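You operate a simulated robot arm through the tools that you are given. There is no shell and no other tool. Be economical: measure what you need, move in short steps, check, and stop when the job is done.

Carry out the task below with a simulated robot arm. There is one attempt and no reset: what you move stays moved.

## Task
Put the teal cap marked "1" from the change bench top and the purple pad in the grey basket.

Only the result counts: the job must be done as asked and must still hold three seconds after the hand-in. Knocking over, shifting, dropping, spilling or breaking anything else fails it. Lids that push on must go on centred and level and be pressed home; caps that screw on are set level and turned clockwise until they are tight.

## Robot
A 7-joint arm with a two-finger parallel gripper, fixed in place. Base frame: the origin is at the foot of the arm, x ahead of it, y to its left, z up; the work surface is at about z = 0. Lengths are in m, angles in rad, forces in N, time in s.
With the tool pointing down near the work surface it reaches from about 0.24 to 0.62 m from the base axis. Its first joint turns from -1.152 to 1.152 rad. Payload 2.6 kg.
The TCP is the grasp point between the finger pads, 0.03 m short of the fingertips. In the tool frame z runs along the fingers and y along their closing line. Largest opening 0.094 m; finger width 0.028, thickness 0.01; the body of the gripper, 0.05 by 0.096 m, starts 0.055 m behind the TCP.
Orientation is that of the tool frame in the base frame, as [roll, pitch, yaw] about the fixed x, y, z axes, in that order (R = Rz(yaw) Ry(pitch) Rx(roll)). With the fingers straight down and closing along the base's y, the tool's x points along the base's -x, its y along +y and its z along -z.

## Interface
- The arm moves only by the tool move_arm. Its argument "targets" is a list of rows, each a list of 3 entries, a list of its own where there are three numbers: the turn, a rotation vector about the tool's x, y, z in rad, then the shift along the tool's x, y, z in m, then the opening, from 0 (shut) to 1 (fully open). In form: [[[rx, ry, rz], [x, y, z], fingers], ...]. A call has 1 to 10 rows; each row shifts and turns the commanded pose from where the row before left it, along the tool's axes as they then stand. Rows are played at 5 a second. More than 0.05 m and 0.15 rad between two rows, or a gripper value outside its range, and nothing of the call is played. Where a pose cannot be reached the arm comes as near as it can. A force on the tool above 40 N (or 10 N above the force at the start of the call, whichever is more), or a blocked arm, ends the call early, and 0.2 s more pass. Each finger travels about 0.072 m/s and halts on what it meets, pressing with about 42 N; the grip force reading is that of the motor and also rises with nothing between the fingers. The clock runs only during rows and for 0.2 s after the last one: add rows that do not move to give the fingers time. The reply holds the time, the measured pose of the TCP, the force on the tool along the base axes, the opening and the grip force, in the units named above and with some noise.
- Cameras (640 x 400 px; columns grow to the right, rows downward): "scene" is fixed at [0.0231, 0.423, 0.5653]; the picture's right is [-0.87, -0.49, 0.00], its down [-0.28, 0.50, -0.82] and it looks along [0.40, -0.71, -0.58] (base axes); focal length 214 px, centre (320, 200). "wrist" rides on the gripper at [0.076, 0.014, -0.102] in the tool frame; the picture's right is [-0.18, 0.98, 0.00], its down [-0.75, -0.14, -0.64] and it looks along [-0.63, -0.12, 0.77] (tool axes); focal length 243 px, centre (320, 200). There is no depth. A picture from a camera that has moved, and an enlarged one, comes with that camera's place and axes in the base frame and with its lens.
- grab_frame(camera): a new picture of that camera. It takes no simulated time.
- inspect(camera, box): a new picture of the part [left, top, right, bottom] of that camera's present view, enlarged. It takes no simulated time.
- finish_job(): hands the job in; it is judged then, once.

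Work in short steps. Places have to be worked out from the pictures, the camera data and where the tool is seen: move nearer, look again, correct. Check each grasp and each placing, and mend what went wrong. You have 90 turns and 46 pictures in all, those below and enlarged ones among them. Open the gripper and draw the arm clear of the work before you hand the job in, unless the task says otherwise; then end with one line.

The tools are called after "Request:" by a JSON object that holds its "op" and its "data". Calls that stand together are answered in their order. move_arm: Moves the arm, as the interface text tells. Its arguments: {"type":"object","properties":{"targets":{"type":"array","items":{"type":"array"}}},"required":["targets"]} The other tools are called the same way: grab_frame (camera) takes a picture; inspect (camera, box) takes an enlarged picture of a part of a camera's view; finish_job () hands the job in.

At the start:

```text
clock: 0.0
position: [0.2797, 0.0951, 0.4567]
tcp_rot: [3.14, 0.002, 3.14]
force: [-0.1, -0.1, 0.4]
width: 0.0938
grasp_force: 0.0
```

scene: 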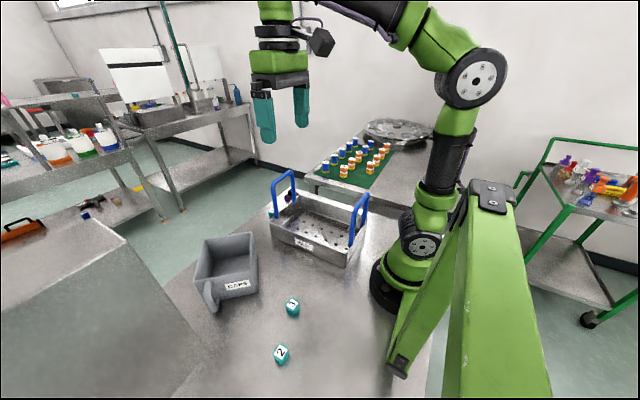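
wrist: 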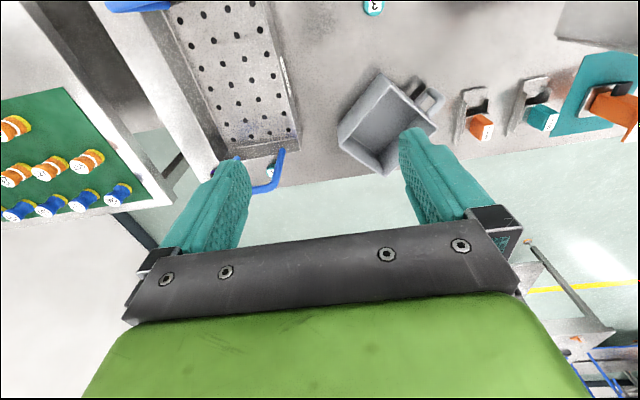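

I'll enlarge the bench area to read the labels and find the caps, pad and basket.

Request:
{"op": "inspect", "data": {"camera": "scene", "box": [180, 160, 400, 300]}}

Request:
{"op": "inspect", "data": {"camera": "scene", "box": [240, 270, 400, 370]}}

Request:
{"op": "inspect", "data": {"camera": "wrist", "box": [320, 0, 640, 200]}}

```text
2.86 times, centred on (290, 230) of scene
camera zoom: at [0.0231, 0.423, 0.5653], right [-0.87, -0.49, 0.0], down [-0.28, 0.5, -0.82], along [0.4, -0.71, -0.58], focal length 613 px, centre (406, 114)
```

zoom: 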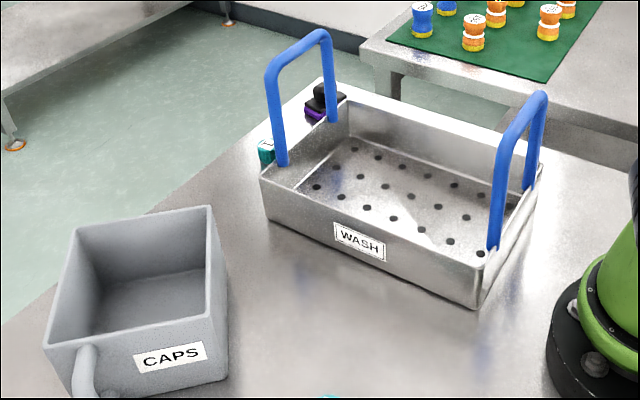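

```text
4.00 times, centred on (320, 320) of scene
camera zoom: at [0.0231, 0.423, 0.5653], right [-0.87, -0.49, 0.0], down [-0.28, 0.5, -0.82], along [0.4, -0.71, -0.58], focal length 858 px, centre (320, -280)
```

zoom: 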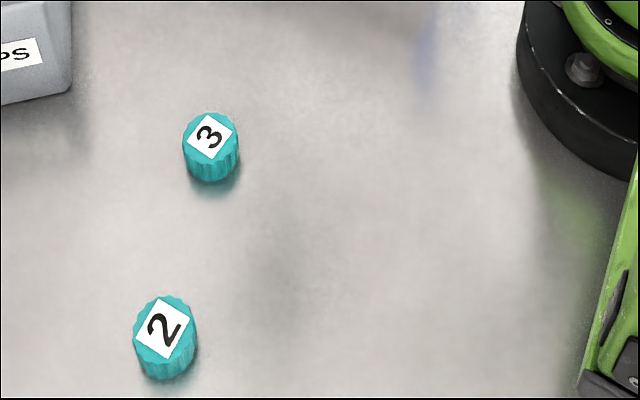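

```text
2.00 times, centred on (480, 100) of wrist
camera zoom: at [0.2018, 0.111, 0.5584], right [0.18, 0.98, 0.0], down [0.75, -0.14, 0.64], along [0.63, -0.12, -0.77], focal length 485 px, centre (0, 400)
```

zoom: 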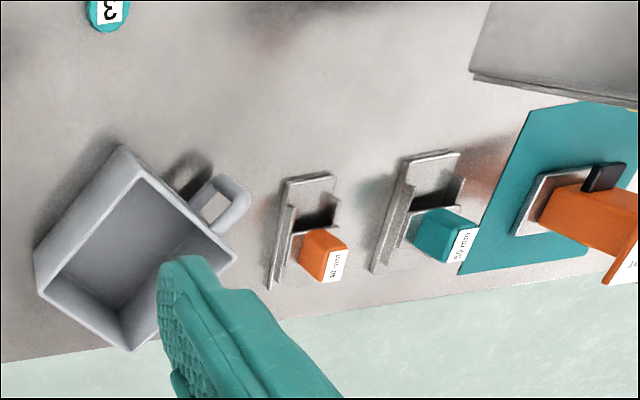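

Caps "3" and "2" are in front; a third teal cap and a purple pad (black-knobbed) lie beyond the WASH basket. I shift right to see them from the wrist.

Request:
{"op": "move_arm", "data": {"targets": [[[0, 0, 0], [0, -0.04, 0], 1], [[0, 0, 0], [0, -0.04, 0], 1], [[0, 0, 0], [0, -0.04, 0], 1], [[0, 0, 0], [0, -0.04, 0], 1], [[0, 0, 0], [0, -0.04, 0], 1], [[0, 0, 0], [0, 0, 0], 1]]}}

Request:
{"op": "grab_frame", "data": {"camera": "wrist"}}

```text
clock: 1.4
position: [0.28, -0.1064, 0.458]
tcp_rot: [3.141, 0.002, -3.141]
force: [0.4, 0.0, 0.4]
width: 0.094
grasp_force: 0.1
```

```text
40 pictures are left
camera wrist: at [0.2028, -0.0904, 0.5596], right [0.18, 0.98, 0.0], down [0.75, -0.14, 0.64], along [0.63, -0.12, -0.77], focal length 243 px, centre (320, 200)
```

wrist: 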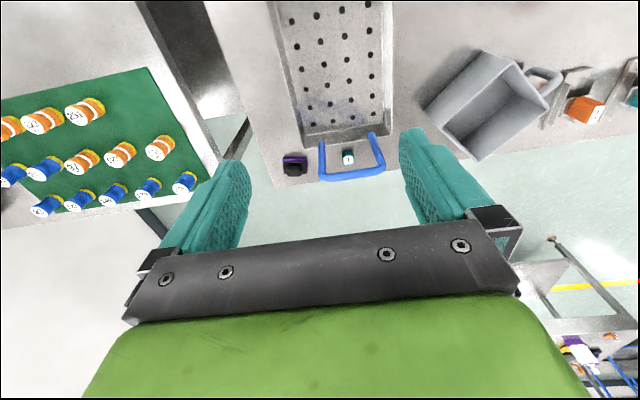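

The cap and pad sit just beyond the WASH basket's far end. I'll enlarge that region.

Request:
{"op": "inspect", "data": {"camera": "wrist", "box": [264, 110, 408, 200]}}

Request:
{"op": "inspect", "data": {"camera": "wrist", "box": [200, 0, 640, 200]}}

```text
4.44 times, centred on (336, 155) of wrist
camera zoom: at [0.2028, -0.0904, 0.5596], right [0.18, 0.98, 0.0], down [0.75, -0.14, 0.64], along [0.63, -0.12, -0.77], focal length 1078 px, centre (249, 400)
```

zoom: 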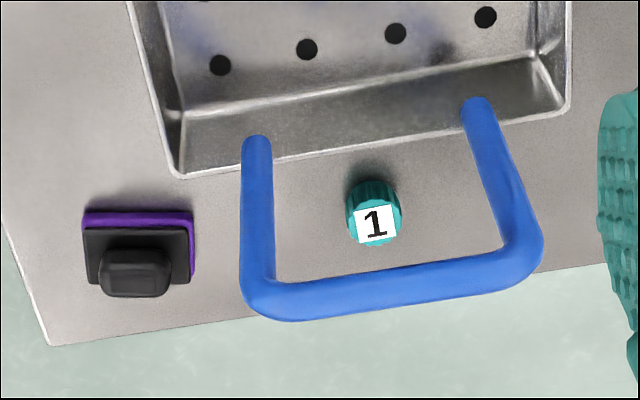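

```text
1.45 times, centred on (420, 100) of wrist
camera zoom: at [0.2028, -0.0904, 0.5596], right [0.18, 0.98, 0.0], down [0.75, -0.14, 0.64], along [0.63, -0.12, -0.77], focal length 353 px, centre (174, 346)
```

zoom: 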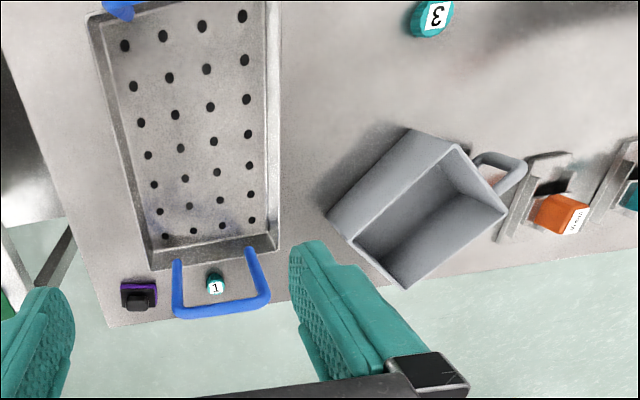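

The WASH basket (perforated, carrying handles) is the basket. Cap "1" is at about (0.53,-0.08) just beyond its upright handle (x≈0.446, up to z≈0.2), pad near (0.53,-0.215). The wrist camera would hit the handle in this yaw, so I turn the tool 90° so that the camera is on the +y side.

Request:
{"op": "move_arm", "data": {"targets": [[[0, 0, 0.15], [0, 0, 0], 1], [[0, 0, 0.15], [0, 0, 0], 1], [[0, 0, 0.15], [0, 0, 0], 1], [[0, 0, 0.15], [0, 0, 0], 1], [[0, 0, 0.15], [0, 0, 0], 1], [[0, 0, 0.15], [0, 0, 0], 1], [[0, 0, 0.15], [0, 0, 0], 1], [[0, 0, 0.15], [0, 0, 0], 1], [[0, 0, 0.15], [0, 0, 0], 1], [[0, 0, 0.15], [0, 0, 0], 1]]}}

```text
clock: 3.6
position: [0.2799, -0.1048, 0.4561]
tcp_rot: [3.141, 0.0, 1.64]
force: [0.1, -0.6, 0.0]
width: 0.0937
grasp_force: 0.1
```

Rotation worked. Now I finish the turn and move over the far end, still well above the handles, to look.

Request:
{"op": "move_arm", "data": {"targets": [[[0, 0, 0.07], [0.014, 0.038, 0], 1], [[0, 0, 0], [0.014, 0.038, 0.01], 1], [[0, 0, 0], [0.014, 0.038, 0.015], 1], [[0, 0, 0], [0.014, 0.038, 0.025], 1], [[0, 0, 0], [0.014, 0.038, 0.025], 1], [[0, 0, 0], [0.014, 0.038, 0.025], 1], [[0, 0, 0], [0, 0, 0], 1]]}}

Request:
{"op": "grab_frame", "data": {"camera": "wrist"}}

```text
clock: 5.2
position: [0.5053, -0.0177, 0.3553]
tcp_rot: [-3.141, 0.0, 1.573]
force: [0.4, 0.6, 0.3]
width: 0.094
grasp_force: 0.0
```

```text
37 pictures are left
camera wrist: at [0.5174, 0.0598, 0.4579], right [0.98, -0.18, 0.0], down [-0.14, -0.75, 0.64], along [-0.12, -0.63, -0.77], focal length 243 px, centre (320, 200)
```

wrist: 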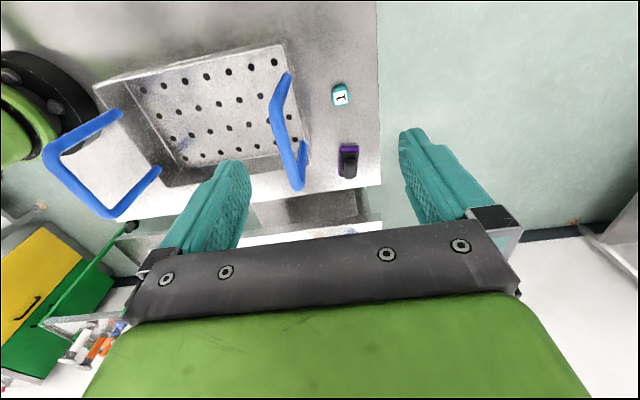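

Request:
{"op": "inspect", "data": {"camera": "wrist", "box": [240, 60, 400, 200]}}

```text
2.86 times, centred on (320, 130) of wrist
camera zoom: at [0.5174, 0.0598, 0.4579], right [0.98, -0.18, 0.0], down [-0.14, -0.75, 0.64], along [-0.12, -0.63, -0.77], focal length 693 px, centre (320, 400)
```

zoom: 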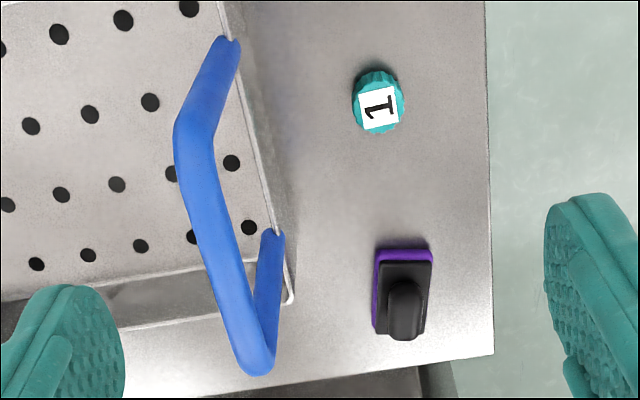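

Two views agree: cap at (0.5277,-0.0785), pad at about (0.53,-0.213) turned ≈ -10°. I centre over the cap and come down part way with fingers partly open.

Request:
{"op": "move_arm", "data": {"targets": [[[0, 0, 0], [-0.03, 0.011, 0], 0.7], [[0, 0, 0], [-0.0308, 0.0114, 0], 0.7], [[0, 0, 0], [0, 0, 0.045], 0.7], [[0, 0, 0], [0, 0, 0.045], 0.7], [[0, 0, 0], [0, 0, 0.045], 0.7], [[0, 0, 0], [0, 0, 0.045], 0.7], [[0, 0, 0], [0, 0, 0.045], 0.7], [[0, 0, 0], [0, 0, 0], 0.7]]}}

Request:
{"op": "grab_frame", "data": {"camera": "wrist"}}

Request:
{"op": "grab_frame", "data": {"camera": "scene"}}

```text
clock: 7.0
position: [0.5187, -0.0469, 0.1312]
tcp_rot: [-3.141, -0.001, 1.572]
force: [0.4, -0.3, -0.5]
width: 0.0661
grasp_force: 0.1
out of reach, approached as far as the arm can: row 2
```

```text
35 pictures are left
camera wrist: at [0.5316, 0.0298, 0.2324], right [0.98, -0.18, 0.0], down [-0.14, -0.75, 0.64], along [-0.12, -0.63, -0.77], focal length 243 px, centre (320, 200)
```

wrist: 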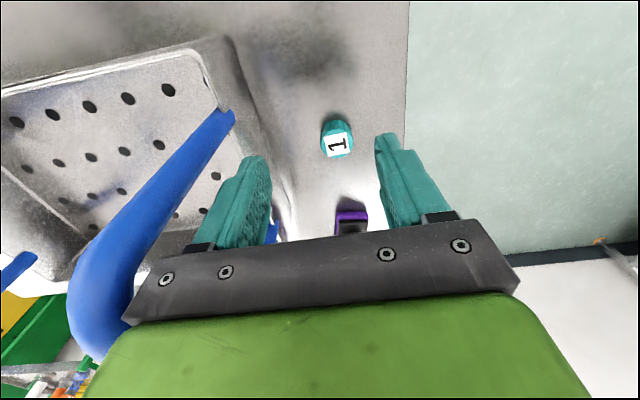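

```text
34 pictures are left
```

scene: 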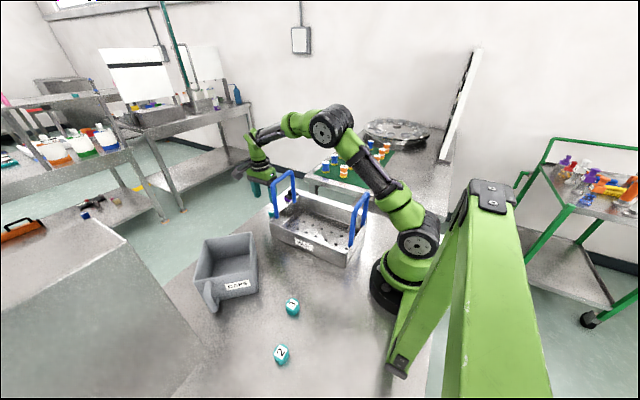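

The row at height was out of reach, but now low it should be fine. The cap re-measures at (0.5278,-0.077); I shift over it.

Request:
{"op": "move_arm", "data": {"targets": [[[0, 0, 0], [-0.015, 0.0045, 0], 0.7], [[0, 0, 0], [-0.0155, 0.0045, 0], 0.7], [[0, 0, 0], [0, 0, 0], 0.7]]}}

Request:
{"op": "inspect", "data": {"camera": "wrist", "box": [200, 60, 480, 235]}}

```text
clock: 7.8
position: [0.5271, -0.0775, 0.131]
tcp_rot: [-3.14, 0.001, 1.572]
force: [-0.3, 0.3, -0.1]
width: 0.066
grasp_force: 0.1
```

```text
2.29 times, centred on (340, 148) of wrist
camera zoom: at [0.539, 0.0005, 0.2338], right [0.98, -0.18, 0.0], down [-0.14, -0.75, 0.64], along [-0.12, -0.63, -0.77], focal length 555 px, centre (274, 320)
```

zoom: 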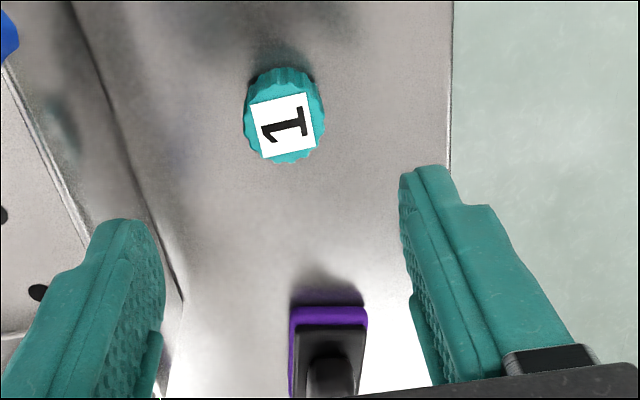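

Cap centre confirmed at (0.5278,-0.077), right under the TCP. Fingertips reach 0.03 below the TCP, so I descend to z≈0.036.

Request:
{"op": "move_arm", "data": {"targets": [[[0, 0, 0], [0, 0.0005, 0.035], 0.7], [[0, 0, 0], [0, 0, 0.03], 0.7], [[0, 0, 0], [0, 0, 0.02], 0.7], [[0, 0, 0], [0, 0, 0.01], 0.7], [[0, 0, 0], [0, 0, 0], 0.7]]}}

Request:
{"op": "grab_frame", "data": {"camera": "wrist"}}

```text
clock: 9.0
position: [0.5287, -0.0781, 0.0351]
tcp_rot: [3.141, -0.001, 1.572]
force: [-0.1, 0.1, 0.5]
width: 0.0657
grasp_force: 0.1
```

```text
32 pictures are left
camera wrist: at [0.541, -0.0001, 0.1383], right [0.98, -0.18, 0.0], down [-0.14, -0.75, 0.64], along [-0.12, -0.63, -0.77], focal length 243 px, centre (320, 200)
```

wrist: 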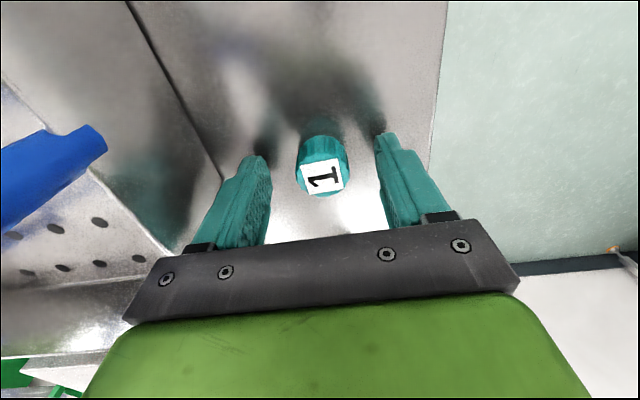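

The cap is centred between the fingers. I close now.

Request:
{"op": "move_arm", "data": {"targets": [[[0, 0, 0], [0, 0, 0], 0.35], [[0, 0, 0], [0, 0, 0], 0.2], [[0, 0, 0], [0, 0, 0], 0.2], [[0, 0, 0], [0, 0, 0], 0.1], [[0, 0, 0], [0, 0, 0], 0.1]]}}

```text
clock: 10.2
position: [0.5287, -0.0786, 0.0361]
tcp_rot: [3.14, 0.0, 1.573]
force: [0.2, -0.3, 1.2]
width: 0.027
grasp_force: 42.4
```

Held (width 0.027, 42 N). I lift straight up to z≈0.29 to clear the handle.

Request:
{"op": "move_arm", "data": {"targets": [[[0, 0, 0], [0, 0, -0.02], 0.1], [[0, 0, 0], [0, 0, -0.04], 0.1], [[0, 0, 0], [0, 0, -0.05], 0.1], [[0, 0, 0], [0, 0, -0.05], 0.1], [[0, 0, 0], [0, 0, -0.05], 0.1], [[0, 0, 0], [0, 0, -0.045], 0.1], [[0, 0, 0], [0, 0, 0], 0.1]]}}

Request:
{"op": "grab_frame", "data": {"camera": "wrist"}}

```text
clock: 11.8
position: [0.5271, -0.0771, 0.2942]
tcp_rot: [-3.141, 0.0, 1.573]
force: [-0.5, -0.7, -0.8]
width: 0.0268
grasp_force: 41.9
```

```text
31 pictures are left
camera wrist: at [0.54, 0.0008, 0.3953], right [0.98, -0.18, 0.0], down [-0.14, -0.75, 0.64], along [-0.12, -0.63, -0.77], focal length 243 px, centre (320, 200)
```

wrist: 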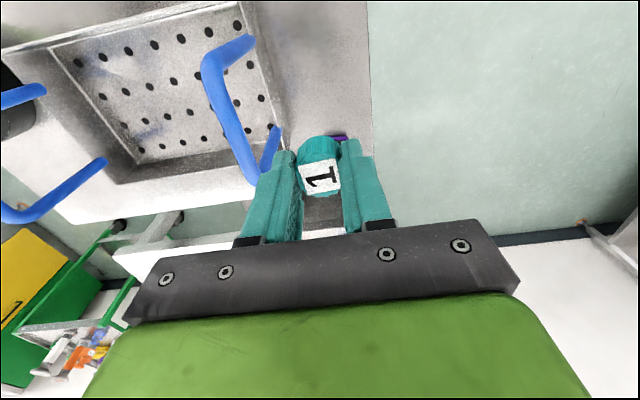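

Cap is held level. I move back over the handle to (0.37,-0.085) and look into the basket.

Request:
{"op": "move_arm", "data": {"targets": [[[0, 0, 0], [0, -0.04, 0], 0.1], [[0, 0, 0], [-0.004, -0.04, 0], 0.1], [[0, 0, 0], [-0.004, -0.04, 0], 0.1], [[0, 0, 0], [0, -0.037, 0], 0.1], [[0, 0, 0], [0, 0, 0.04], 0.1], [[0, 0, 0], [0, 0, 0.04], 0.1], [[0, 0, 0], [0, 0, 0], 0.1]]}}

Request:
{"op": "grab_frame", "data": {"camera": "wrist"}}

Request:
{"op": "inspect", "data": {"camera": "scene", "box": [220, 110, 400, 280]}}

```text
clock: 13.4
position: [0.3704, -0.0862, 0.2111]
tcp_rot: [3.141, -0.002, 1.573]
force: [0.9, 0.8, -0.5]
width: 0.0267
grasp_force: 42.0
```

```text
30 pictures are left
camera wrist: at [0.383, -0.008, 0.3135], right [0.98, -0.18, 0.0], down [-0.14, -0.75, 0.64], along [-0.12, -0.63, -0.77], focal length 243 px, centre (320, 200)
```

wrist: 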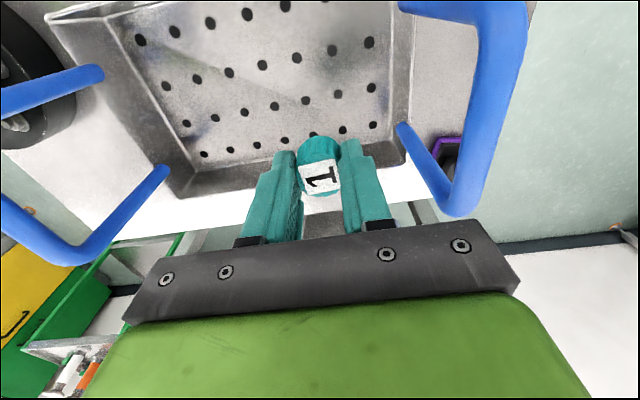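

```text
2.35 times, centred on (310, 195) of scene
camera zoom: at [0.0231, 0.423, 0.5653], right [-0.87, -0.49, 0.0], down [-0.28, 0.5, -0.82], along [0.4, -0.71, -0.58], focal length 505 px, centre (344, 212)
```

zoom: 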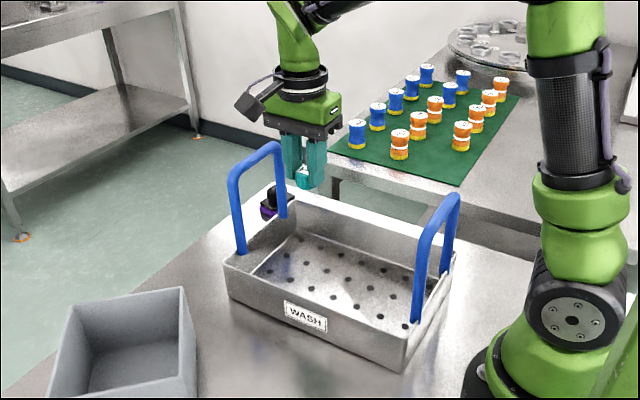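

The gripper is clear of both handles. I lower the cap into the basket to just above the floor.

Request:
{"op": "move_arm", "data": {"targets": [[[0, 0, 0], [0, 0, 0.04], 0.1], [[0, 0, 0], [0, 0, 0.04], 0.1], [[0, 0, 0], [0, 0, 0.04], 0.1], [[0, 0, 0], [0, 0, 0.03], 0.1], [[0, 0, 0], [0, 0, 0.01], 0.1], [[0, 0, 0], [0, 0, 0], 0.1]]}}

Request:
{"op": "grab_frame", "data": {"camera": "wrist"}}

```text
clock: 14.8
position: [0.3694, -0.0874, 0.0508]
tcp_rot: [-3.14, 0.001, 1.573]
force: [-0.2, 0.0, -0.3]
width: 0.0266
grasp_force: 42.4
```

```text
28 pictures are left
camera wrist: at [0.3827, -0.0089, 0.1535], right [0.98, -0.18, 0.0], down [-0.14, -0.75, 0.64], along [-0.12, -0.63, -0.77], focal length 243 px, centre (320, 200)
```

wrist: 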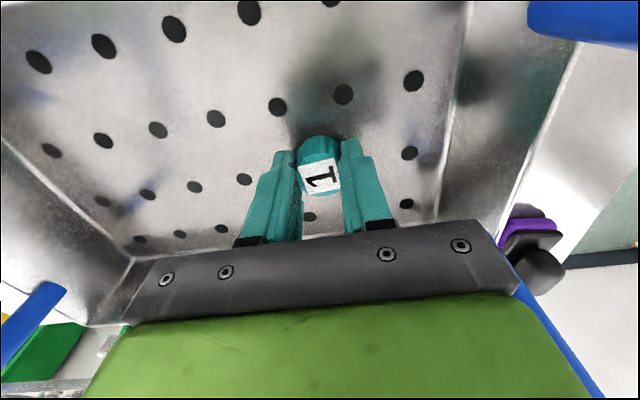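

The cap is just above the floor with nothing touched. I go down in 2–3 mm steps until touch.

Request:
{"op": "move_arm", "data": {"targets": [[[0, 0, 0], [0, 0, 0.003], 0.1], [[0, 0, 0], [0, 0, 0.003], 0.1], [[0, 0, 0], [0, 0, 0], 0.1]]}}

```text
clock: 15.6
position: [0.3708, -0.0864, 0.0463]
tcp_rot: [3.141, 0.001, 1.572]
force: [0.4, 0.1, 0.3]
width: 0.0267
grasp_force: 42.3
```

Request:
{"op": "move_arm", "data": {"targets": [[[0, 0, 0], [0, 0, 0.002], 0.1], [[0, 0, 0], [0, 0, 0.002], 0.1], [[0, 0, 0], [0, 0, 0], 0.1]]}}

```text
clock: 16.4
position: [0.3703, -0.0871, 0.0416]
tcp_rot: [3.139, -0.001, 1.572]
force: [-2.5, 0.4, 13.2]
width: 0.0296
grasp_force: 42.4
```

Touched the floor (13 N). I back off 1 mm, open and rise.

Request:
{"op": "move_arm", "data": {"targets": [[[0, 0, 0], [0, 0, -0.001], 0.1], [[0, 0, 0], [0, 0, 0], 0.4], [[0, 0, 0], [0, 0, 0], 0.6], [[0, 0, 0], [0, 0, 0], 0.6], [[0, 0, 0], [0, 0, -0.03], 0.6], [[0, 0, 0], [0, 0, -0.04], 0.6], [[0, 0, 0], [0, 0, -0.05], 0.6], [[0, 0, 0], [0, 0, -0.05], 0.6], [[0, 0, 0], [0, 0, -0.05], 0.6], [[0, 0, 0], [0, 0, -0.03], 0.6]]}}

Request:
{"op": "grab_frame", "data": {"camera": "wrist"}}

```text
clock: 18.6
position: [0.3673, -0.0863, 0.2924]
tcp_rot: [3.14, 0.0, 1.573]
force: [-0.2, -0.3, -0.1]
width: 0.0563
grasp_force: 0.1
```

```text
27 pictures are left
camera wrist: at [0.3799, -0.0083, 0.3951], right [0.98, -0.18, 0.0], down [-0.14, -0.75, 0.64], along [-0.12, -0.63, -0.77], focal length 243 px, centre (320, 200)
```

wrist: 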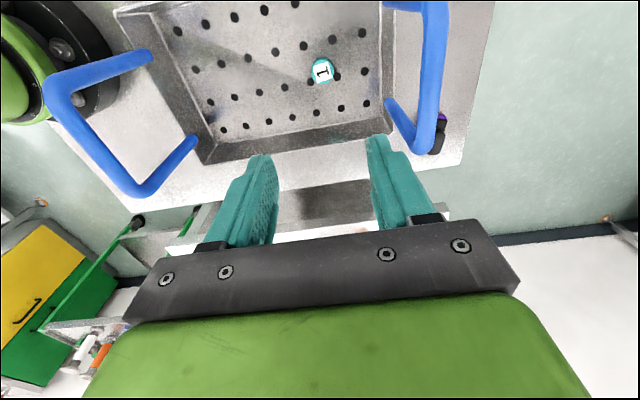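

Cap "1" stands in the basket. Now back over the handle, down to z≈0.18 beyond it, then towards the pad.

Request:
{"op": "move_arm", "data": {"targets": [[[0, 0, 0], [0, 0.04, 0], 0.6], [[0, 0, 0], [0, 0.04, 0], 0.6], [[0, 0, 0], [0, 0.04, 0], 0.6], [[0, 0, 0], [0, 0.042, 0], 0.6], [[0, 0, 0], [0, 0, 0.04], 0.6], [[0, 0, 0], [-0.02, 0, 0.04], 0.6], [[0, 0, 0], [-0.04, 0, 0.03], 0.6], [[0, 0, 0], [0, 0, 0], 0.6]]}}

Request:
{"op": "inspect", "data": {"camera": "wrist", "box": [200, 60, 480, 235]}}

```text
clock: 20.4
position: [0.5316, -0.1457, 0.1837]
tcp_rot: [3.141, 0.001, 1.574]
force: [0.0, -0.1, -0.5]
width: 0.0562
grasp_force: 0.0
```

```text
2.29 times, centred on (340, 148) of wrist
camera zoom: at [0.5443, -0.0681, 0.2851], right [0.98, -0.18, 0.0], down [-0.14, -0.75, 0.64], along [-0.12, -0.63, -0.77], focal length 555 px, centre (274, 320)
```

zoom: 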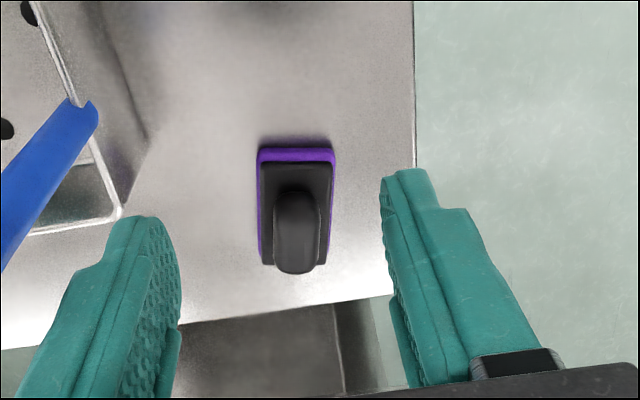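

The pad centre is at (0.528,-0.215), turned -9.6°, and its knob is about 0.022 wide. I move above it, align the yaw, and drop to z≈0.10.

Request:
{"op": "move_arm", "data": {"targets": [[[0, 0, 0], [-0.035, -0.0018, 0], 0.6], [[0, 0, 0], [-0.0343, -0.0018, 0], 0.6], [[0, 0, 0.0835], [0, 0, 0.02], 0.6], [[0, 0, 0.0835], [0, 0, 0.03], 0.6], [[0, 0, 0], [0, 0, 0.03], 0.6], [[0, 0, 0], [0, 0, 0], 0.6]]}}

Request:
{"op": "grab_frame", "data": {"camera": "wrist"}}

Request:
{"op": "inspect", "data": {"camera": "scene", "box": [240, 130, 360, 240]}}

```text
clock: 21.8
position: [0.5273, -0.215, 0.1033]
tcp_rot: [-3.14, 0.002, 1.405]
force: [0.1, -0.1, 0.4]
width: 0.0565
grasp_force: 0.1
```

```text
25 pictures are left
camera wrist: at [0.5518, -0.1399, 0.2046], right [0.94, -0.34, 0.0], down [-0.26, -0.72, 0.64], along [-0.22, -0.6, -0.77], focal length 243 px, centre (320, 200)
```

wrist: 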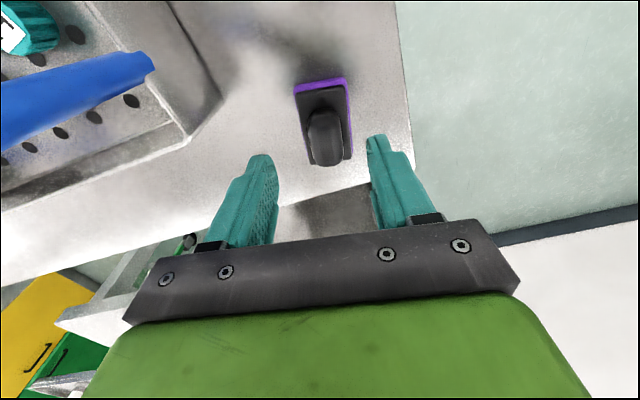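

```text
3.64 times, centred on (300, 185) of scene
camera zoom: at [0.0232, 0.423, 0.5653], right [-0.87, -0.49, 0.0], down [-0.28, 0.5, -0.82], along [0.4, -0.71, -0.58], focal length 780 px, centre (393, 254)
```

zoom: 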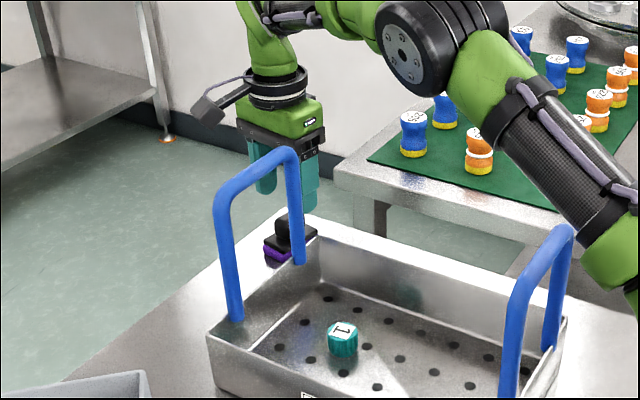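

Aligned: the knob lies midway between the fingers. I descend to z≈0.058 (tips at ≈0.028, above the plate) and look.

Request:
{"op": "move_arm", "data": {"targets": [[[0, 0, 0], [0, 0, 0.02], 0.6], [[0, 0, 0], [0, 0, 0.015], 0.6], [[0, 0, 0], [0, 0, 0.01], 0.6], [[0, 0, 0], [0, 0, 0], 0.6]]}}

Request:
{"op": "inspect", "data": {"camera": "wrist", "box": [200, 60, 480, 235]}}

Request:
{"op": "inspect", "data": {"camera": "scene", "box": [260, 150, 330, 215]}}

```text
clock: 22.8
position: [0.5279, -0.2147, 0.0559]
tcp_rot: [3.14, 0.0, 1.408]
force: [-0.2, 1.2, -0.3]
width: 0.0562
grasp_force: 0.0
```

```text
2.29 times, centred on (340, 148) of wrist
camera zoom: at [0.5531, -0.1402, 0.1592], right [0.94, -0.34, 0.0], down [-0.26, -0.72, 0.64], along [-0.22, -0.6, -0.77], focal length 555 px, centre (274, 320)
```

zoom: 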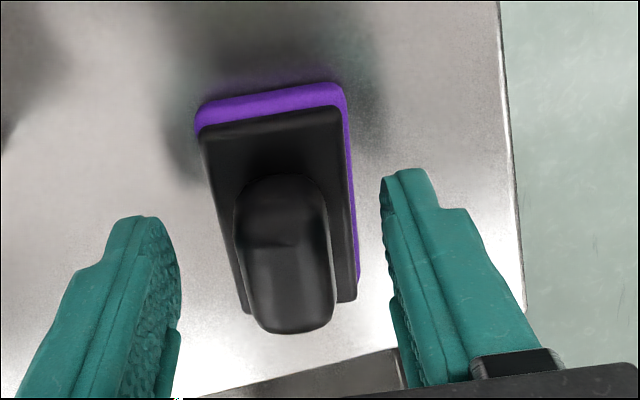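

```text
6.15 times, centred on (295, 182) of scene
camera zoom: at [0.0232, 0.423, 0.5653], right [-0.87, -0.49, 0.0], down [-0.28, 0.5, -0.82], along [0.4, -0.71, -0.58], focal length 1320 px, centre (474, 308)
```

zoom: 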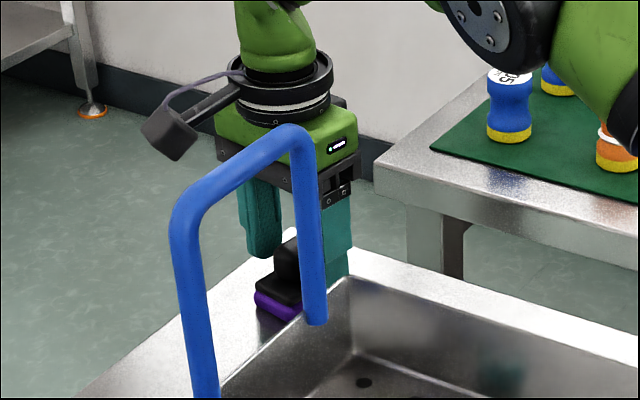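

Fingers straddle the knob above the plate. Closing.

Request:
{"op": "move_arm", "data": {"targets": [[[0, 0, 0], [0, 0, 0], 0.35], [[0, 0, 0], [0, 0, 0], 0.2], [[0, 0, 0], [0, 0, 0], 0.1], [[0, 0, 0], [0, 0, 0], 0.05], [[0, 0, 0], [0, 0, 0], 0.05]]}}

Request:
{"op": "inspect", "data": {"camera": "wrist", "box": [200, 60, 480, 235]}}

```text
clock: 24.0
position: [0.5284, -0.2149, 0.057]
tcp_rot: [3.141, 0.002, 1.407]
force: [-0.2, 1.2, 0.6]
width: 0.0229
grasp_force: 41.9
```

```text
2.29 times, centred on (340, 148) of wrist
camera zoom: at [0.5531, -0.1402, 0.1595], right [0.94, -0.34, 0.0], down [-0.26, -0.72, 0.64], along [-0.22, -0.6, -0.77], focal length 555 px, centre (274, 320)
```

zoom: 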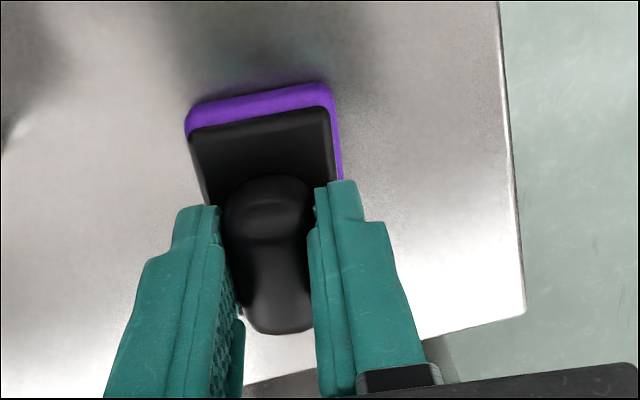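

Held (0.023, 42 N). I lift to ≈0.18, square the yaw, and slide to y≈-0.08 before rising over the handle (reach limit further out).

Request:
{"op": "move_arm", "data": {"targets": [[[0, 0, 0], [0, 0, -0.02], 0.05], [[0, 0, 0], [0, 0, -0.045], 0.05], [[0, 0, -0.08], [0, 0, -0.035], 0.05], [[0, 0, -0.086], [0, 0, -0.02], 0.05], [[0, 0, 0], [0.045, -0.002, 0], 0.05], [[0, 0, 0], [0.045, -0.002, -0.01], 0.05], [[0, 0, 0], [0.045, -0.002, -0.02], 0.05], [[0, 0, 0], [0, 0, 0], 0.05]]}}

Request:
{"op": "grab_frame", "data": {"camera": "wrist"}}

```text
clock: 25.8
position: [0.5238, -0.0813, 0.2055]
tcp_rot: [-3.142, -0.001, 1.572]
force: [-0.3, -1.3, -0.8]
width: 0.023
grasp_force: 41.7
```

```text
20 pictures are left
camera wrist: at [0.5363, -0.0032, 0.3074], right [0.98, -0.18, 0.0], down [-0.14, -0.75, 0.64], along [-0.12, -0.63, -0.77], focal length 243 px, centre (320, 200)
```

wrist: 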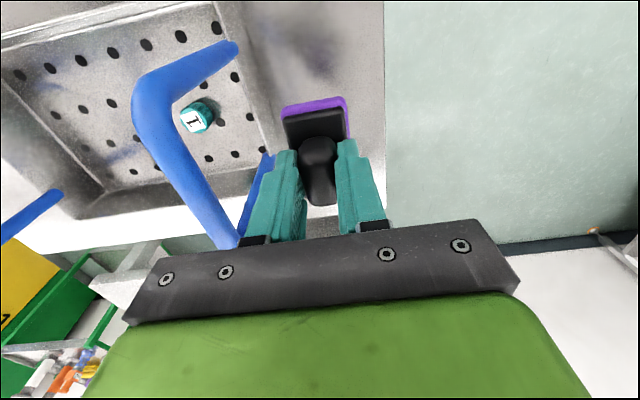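

The pad hangs level. Rise to ≈0.315, then over the handle to x≈0.285.

Request:
{"op": "move_arm", "data": {"targets": [[[0, 0, 0], [0, 0, -0.04], 0.05], [[0, 0, 0], [0, 0, -0.04], 0.05], [[0, 0, 0], [0, 0, -0.03], 0.05], [[0, 0, 0], [0, -0.048, 0], 0.05], [[0, 0, 0], [0, -0.048, 0], 0.05], [[0, 0, 0], [0, -0.048, 0], 0.05], [[0, 0, 0], [0, -0.048, 0], 0.05], [[0, 0, 0], [-0.003, -0.047, 0], 0.05], [[0, 0, 0], [0, 0, 0], 0.05]]}}

Request:
{"op": "grab_frame", "data": {"camera": "wrist"}}

Request:
{"op": "inspect", "data": {"camera": "scene", "box": [220, 110, 400, 280]}}

```text
clock: 27.8
position: [0.2823, -0.0849, 0.3166]
tcp_rot: [-3.141, 0.001, 1.572]
force: [0.1, 0.0, -0.4]
width: 0.0228
grasp_force: 42.2
```

```text
19 pictures are left
camera wrist: at [0.2943, -0.0071, 0.4185], right [0.98, -0.18, 0.0], down [-0.14, -0.75, 0.64], along [-0.12, -0.63, -0.77], focal length 243 px, centre (320, 200)
```

wrist: 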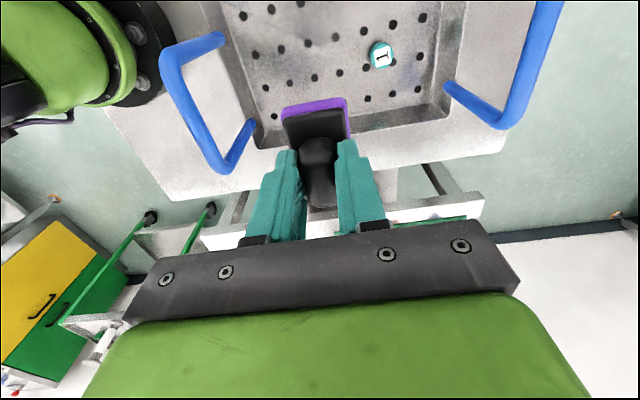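

```text
2.35 times, centred on (310, 195) of scene
camera zoom: at [0.0231, 0.423, 0.5653], right [-0.87, -0.49, 0.0], down [-0.28, 0.5, -0.82], along [0.4, -0.71, -0.58], focal length 505 px, centre (344, 212)
```

zoom: 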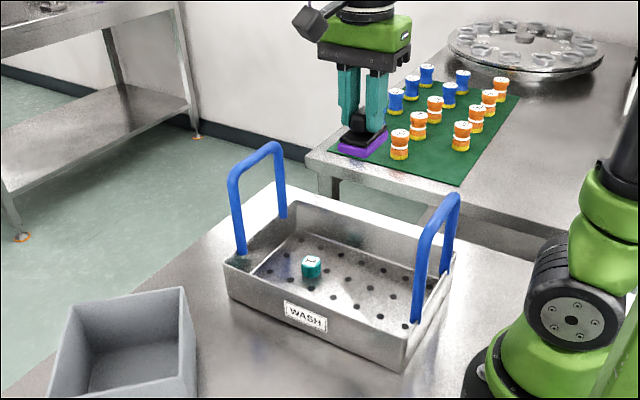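

All clear; I nudge to x≈0.297 for more room from the near handle and lower to z≈0.11.

Request:
{"op": "move_arm", "data": {"targets": [[[0, 0, 0], [0, 0.014, 0.02], 0.05], [[0, 0, 0], [0, 0, 0.05], 0.05], [[0, 0, 0], [0, 0, 0.05], 0.05], [[0, 0, 0], [0, 0, 0.045], 0.05], [[0, 0, 0], [0, 0, 0.035], 0.05], [[0, 0, 0], [0, 0, 0], 0.05]]}}

Request:
{"op": "grab_frame", "data": {"camera": "wrist"}}

Request:
{"op": "grab_frame", "data": {"camera": "scene"}}

```text
clock: 29.2
position: [0.2946, -0.0849, 0.1175]
tcp_rot: [-3.142, 0.0, 1.571]
force: [-0.1, -0.7, -2.0]
width: 0.023
grasp_force: 42.0
```

```text
17 pictures are left
camera wrist: at [0.3066, -0.0065, 0.2196], right [0.98, -0.18, 0.0], down [-0.14, -0.75, 0.64], along [-0.12, -0.63, -0.77], focal length 243 px, centre (320, 200)
```

wrist: 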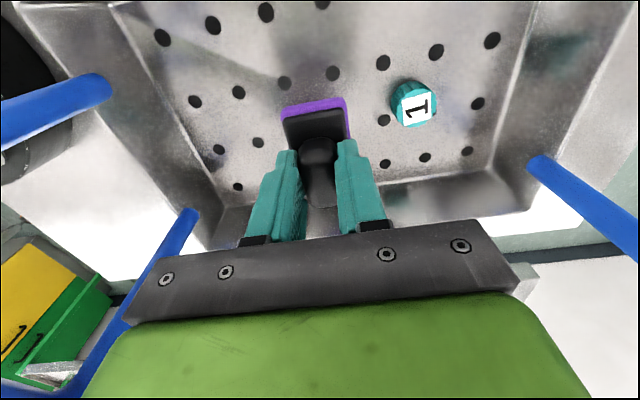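

```text
16 pictures are left
```

scene: 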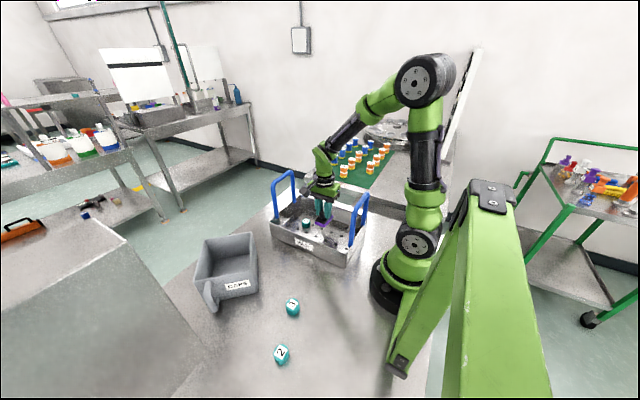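

Position is good and arm links clear the near handle. Lower to ≈0.068, then small steps.

Request:
{"op": "move_arm", "data": {"targets": [[[0, 0, 0], [0, 0, 0.025], 0.05], [[0, 0, 0], [0, 0, 0.02], 0.05], [[0, 0, 0], [0, 0, 0.003], 0.05], [[0, 0, 0], [0, 0, 0.002], 0.05], [[0, 0, 0], [0, 0, 0], 0.05]]}}

```text
clock: 30.4
position: [0.2961, -0.0832, 0.0669]
tcp_rot: [-3.141, -0.001, 1.572]
force: [-0.2, -0.9, -0.6]
width: 0.0229
grasp_force: 42.3
```

Request:
{"op": "move_arm", "data": {"targets": [[[0, 0, 0], [0, 0, 0.002], 0.05], [[0, 0, 0], [0, 0, 0.002], 0.05], [[0, 0, 0], [0, 0, 0], 0.05]]}}

```text
clock: 31.2
position: [0.2968, -0.0831, 0.0631]
tcp_rot: [-3.141, 0.0, 1.572]
force: [-0.3, -0.5, -0.9]
width: 0.0228
grasp_force: 41.4
```

No contact yet; 2 mm more.

Request:
{"op": "move_arm", "data": {"targets": [[[0, 0, 0], [0, 0, 0.0015], 0.05], [[0, 0, 0], [0, 0, 0.001], 0.05], [[0, 0, 0], [0, 0, 0], 0.05]]}}

```text
clock: 32.0
position: [0.2993, -0.0837, 0.0612]
tcp_rot: [-3.141, 0.0, 1.57]
force: [-11.3, 4.0, 32.1]
width: 0.0227
grasp_force: 41.9
```

Floor contact (32 N). I back off 2 mm, open and rise straight up.

Request:
{"op": "move_arm", "data": {"targets": [[[0, 0, 0], [0, 0, -0.002], 0.05], [[0, 0, 0], [0, 0, 0], 0.05]]}}

Request:
{"op": "inspect", "data": {"camera": "wrist", "box": [200, 40, 480, 215]}}

```text
clock: 32.6
position: [0.298, -0.0835, 0.0632]
tcp_rot: [-3.141, 0.001, 1.572]
force: [0.5, -0.1, -0.6]
width: 0.0227
grasp_force: 41.8
```

```text
2.29 times, centred on (340, 128) of wrist
camera zoom: at [0.3099, -0.0056, 0.1641], right [0.98, -0.18, 0.0], down [-0.14, -0.75, 0.64], along [-0.12, -0.63, -0.77], focal length 555 px, centre (274, 366)
```

zoom: 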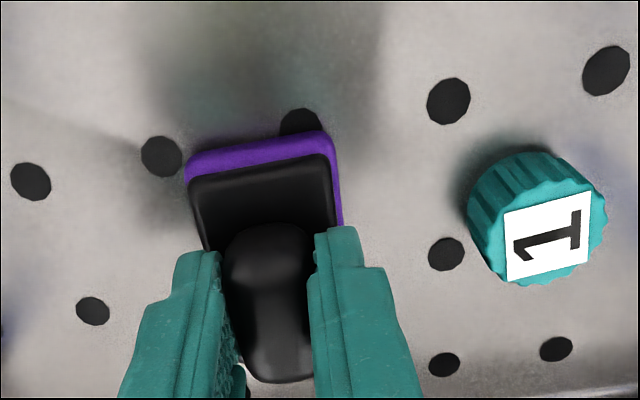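

The pad is at floor level, clear of the cap (about 1.5 mm above). Open and rise.

Request:
{"op": "move_arm", "data": {"targets": [[[0, 0, 0], [0, 0, 0.001], 0.05], [[0, 0, 0], [0, 0, 0], 0.4], [[0, 0, 0], [0, 0, 0], 0.5], [[0, 0, 0], [0, 0, 0], 0.5], [[0, 0, 0], [0, 0, -0.03], 0.5], [[0, 0, 0], [0, 0, -0.045], 0.5], [[0, 0, 0], [0, 0, -0.05], 0.5], [[0, 0, 0], [0, 0, -0.05], 0.5], [[0, 0, 0], [0, 0, -0.05], 0.5], [[0, 0, 0], [0, 0, -0.04], 0.5]]}}

Request:
{"op": "grab_frame", "data": {"camera": "wrist"}}

Request:
{"op": "inspect", "data": {"camera": "scene", "box": [180, 150, 400, 380]}}

```text
clock: 34.8
position: [0.2965, -0.0817, 0.3268]
tcp_rot: [3.141, 0.0, 1.574]
force: [0.1, 0.0, 0.8]
width: 0.0469
grasp_force: 0.0
```

```text
14 pictures are left
camera wrist: at [0.3086, -0.0043, 0.4297], right [0.98, -0.18, 0.0], down [-0.14, -0.75, 0.64], along [-0.12, -0.63, -0.77], focal length 243 px, centre (320, 200)
```

wrist: 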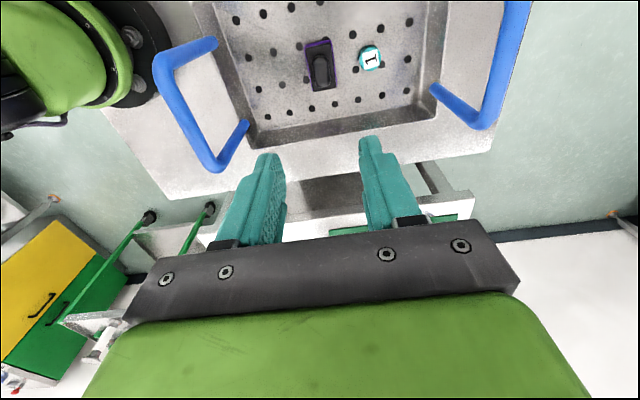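

```text
1.74 times, centred on (290, 265) of scene
camera zoom: at [0.0231, 0.423, 0.5653], right [-0.87, -0.49, 0.0], down [-0.28, 0.5, -0.82], along [0.4, -0.71, -0.58], focal length 373 px, centre (372, 87)
```

zoom: 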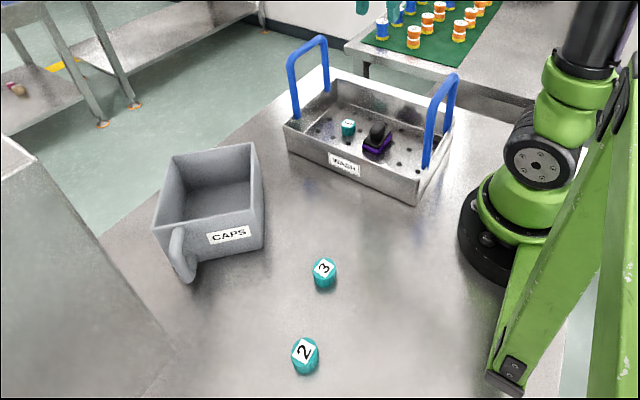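

Cap "1" and the purple pad both sit flat in the WASH basket, and everything else is unmoved. I open fully and rise a little more.

Request:
{"op": "move_arm", "data": {"targets": [[[0, 0, 0], [0, 0, -0.04], 1], [[0, 0, 0], [0, 0, -0.04], 1], [[0, 0, 0], [0, 0, 0], 1]]}}

```text
clock: 35.6
position: [0.2971, -0.0833, 0.406]
tcp_rot: [-3.141, -0.001, 1.573]
force: [0.4, 0.2, -0.9]
width: 0.094
grasp_force: 0.0
```

The arm is clear and the gripper is open, so I hand in.

Request:
{"op": "finish_job", "data": {}}

```text
The job is handed in.
```

The teal cap "1" and the purple pad are both in the grey basket labelled WASH; I read "grey basket" as that one rather than the grey CAPS bin, and nothing else looked moved in the last picture.
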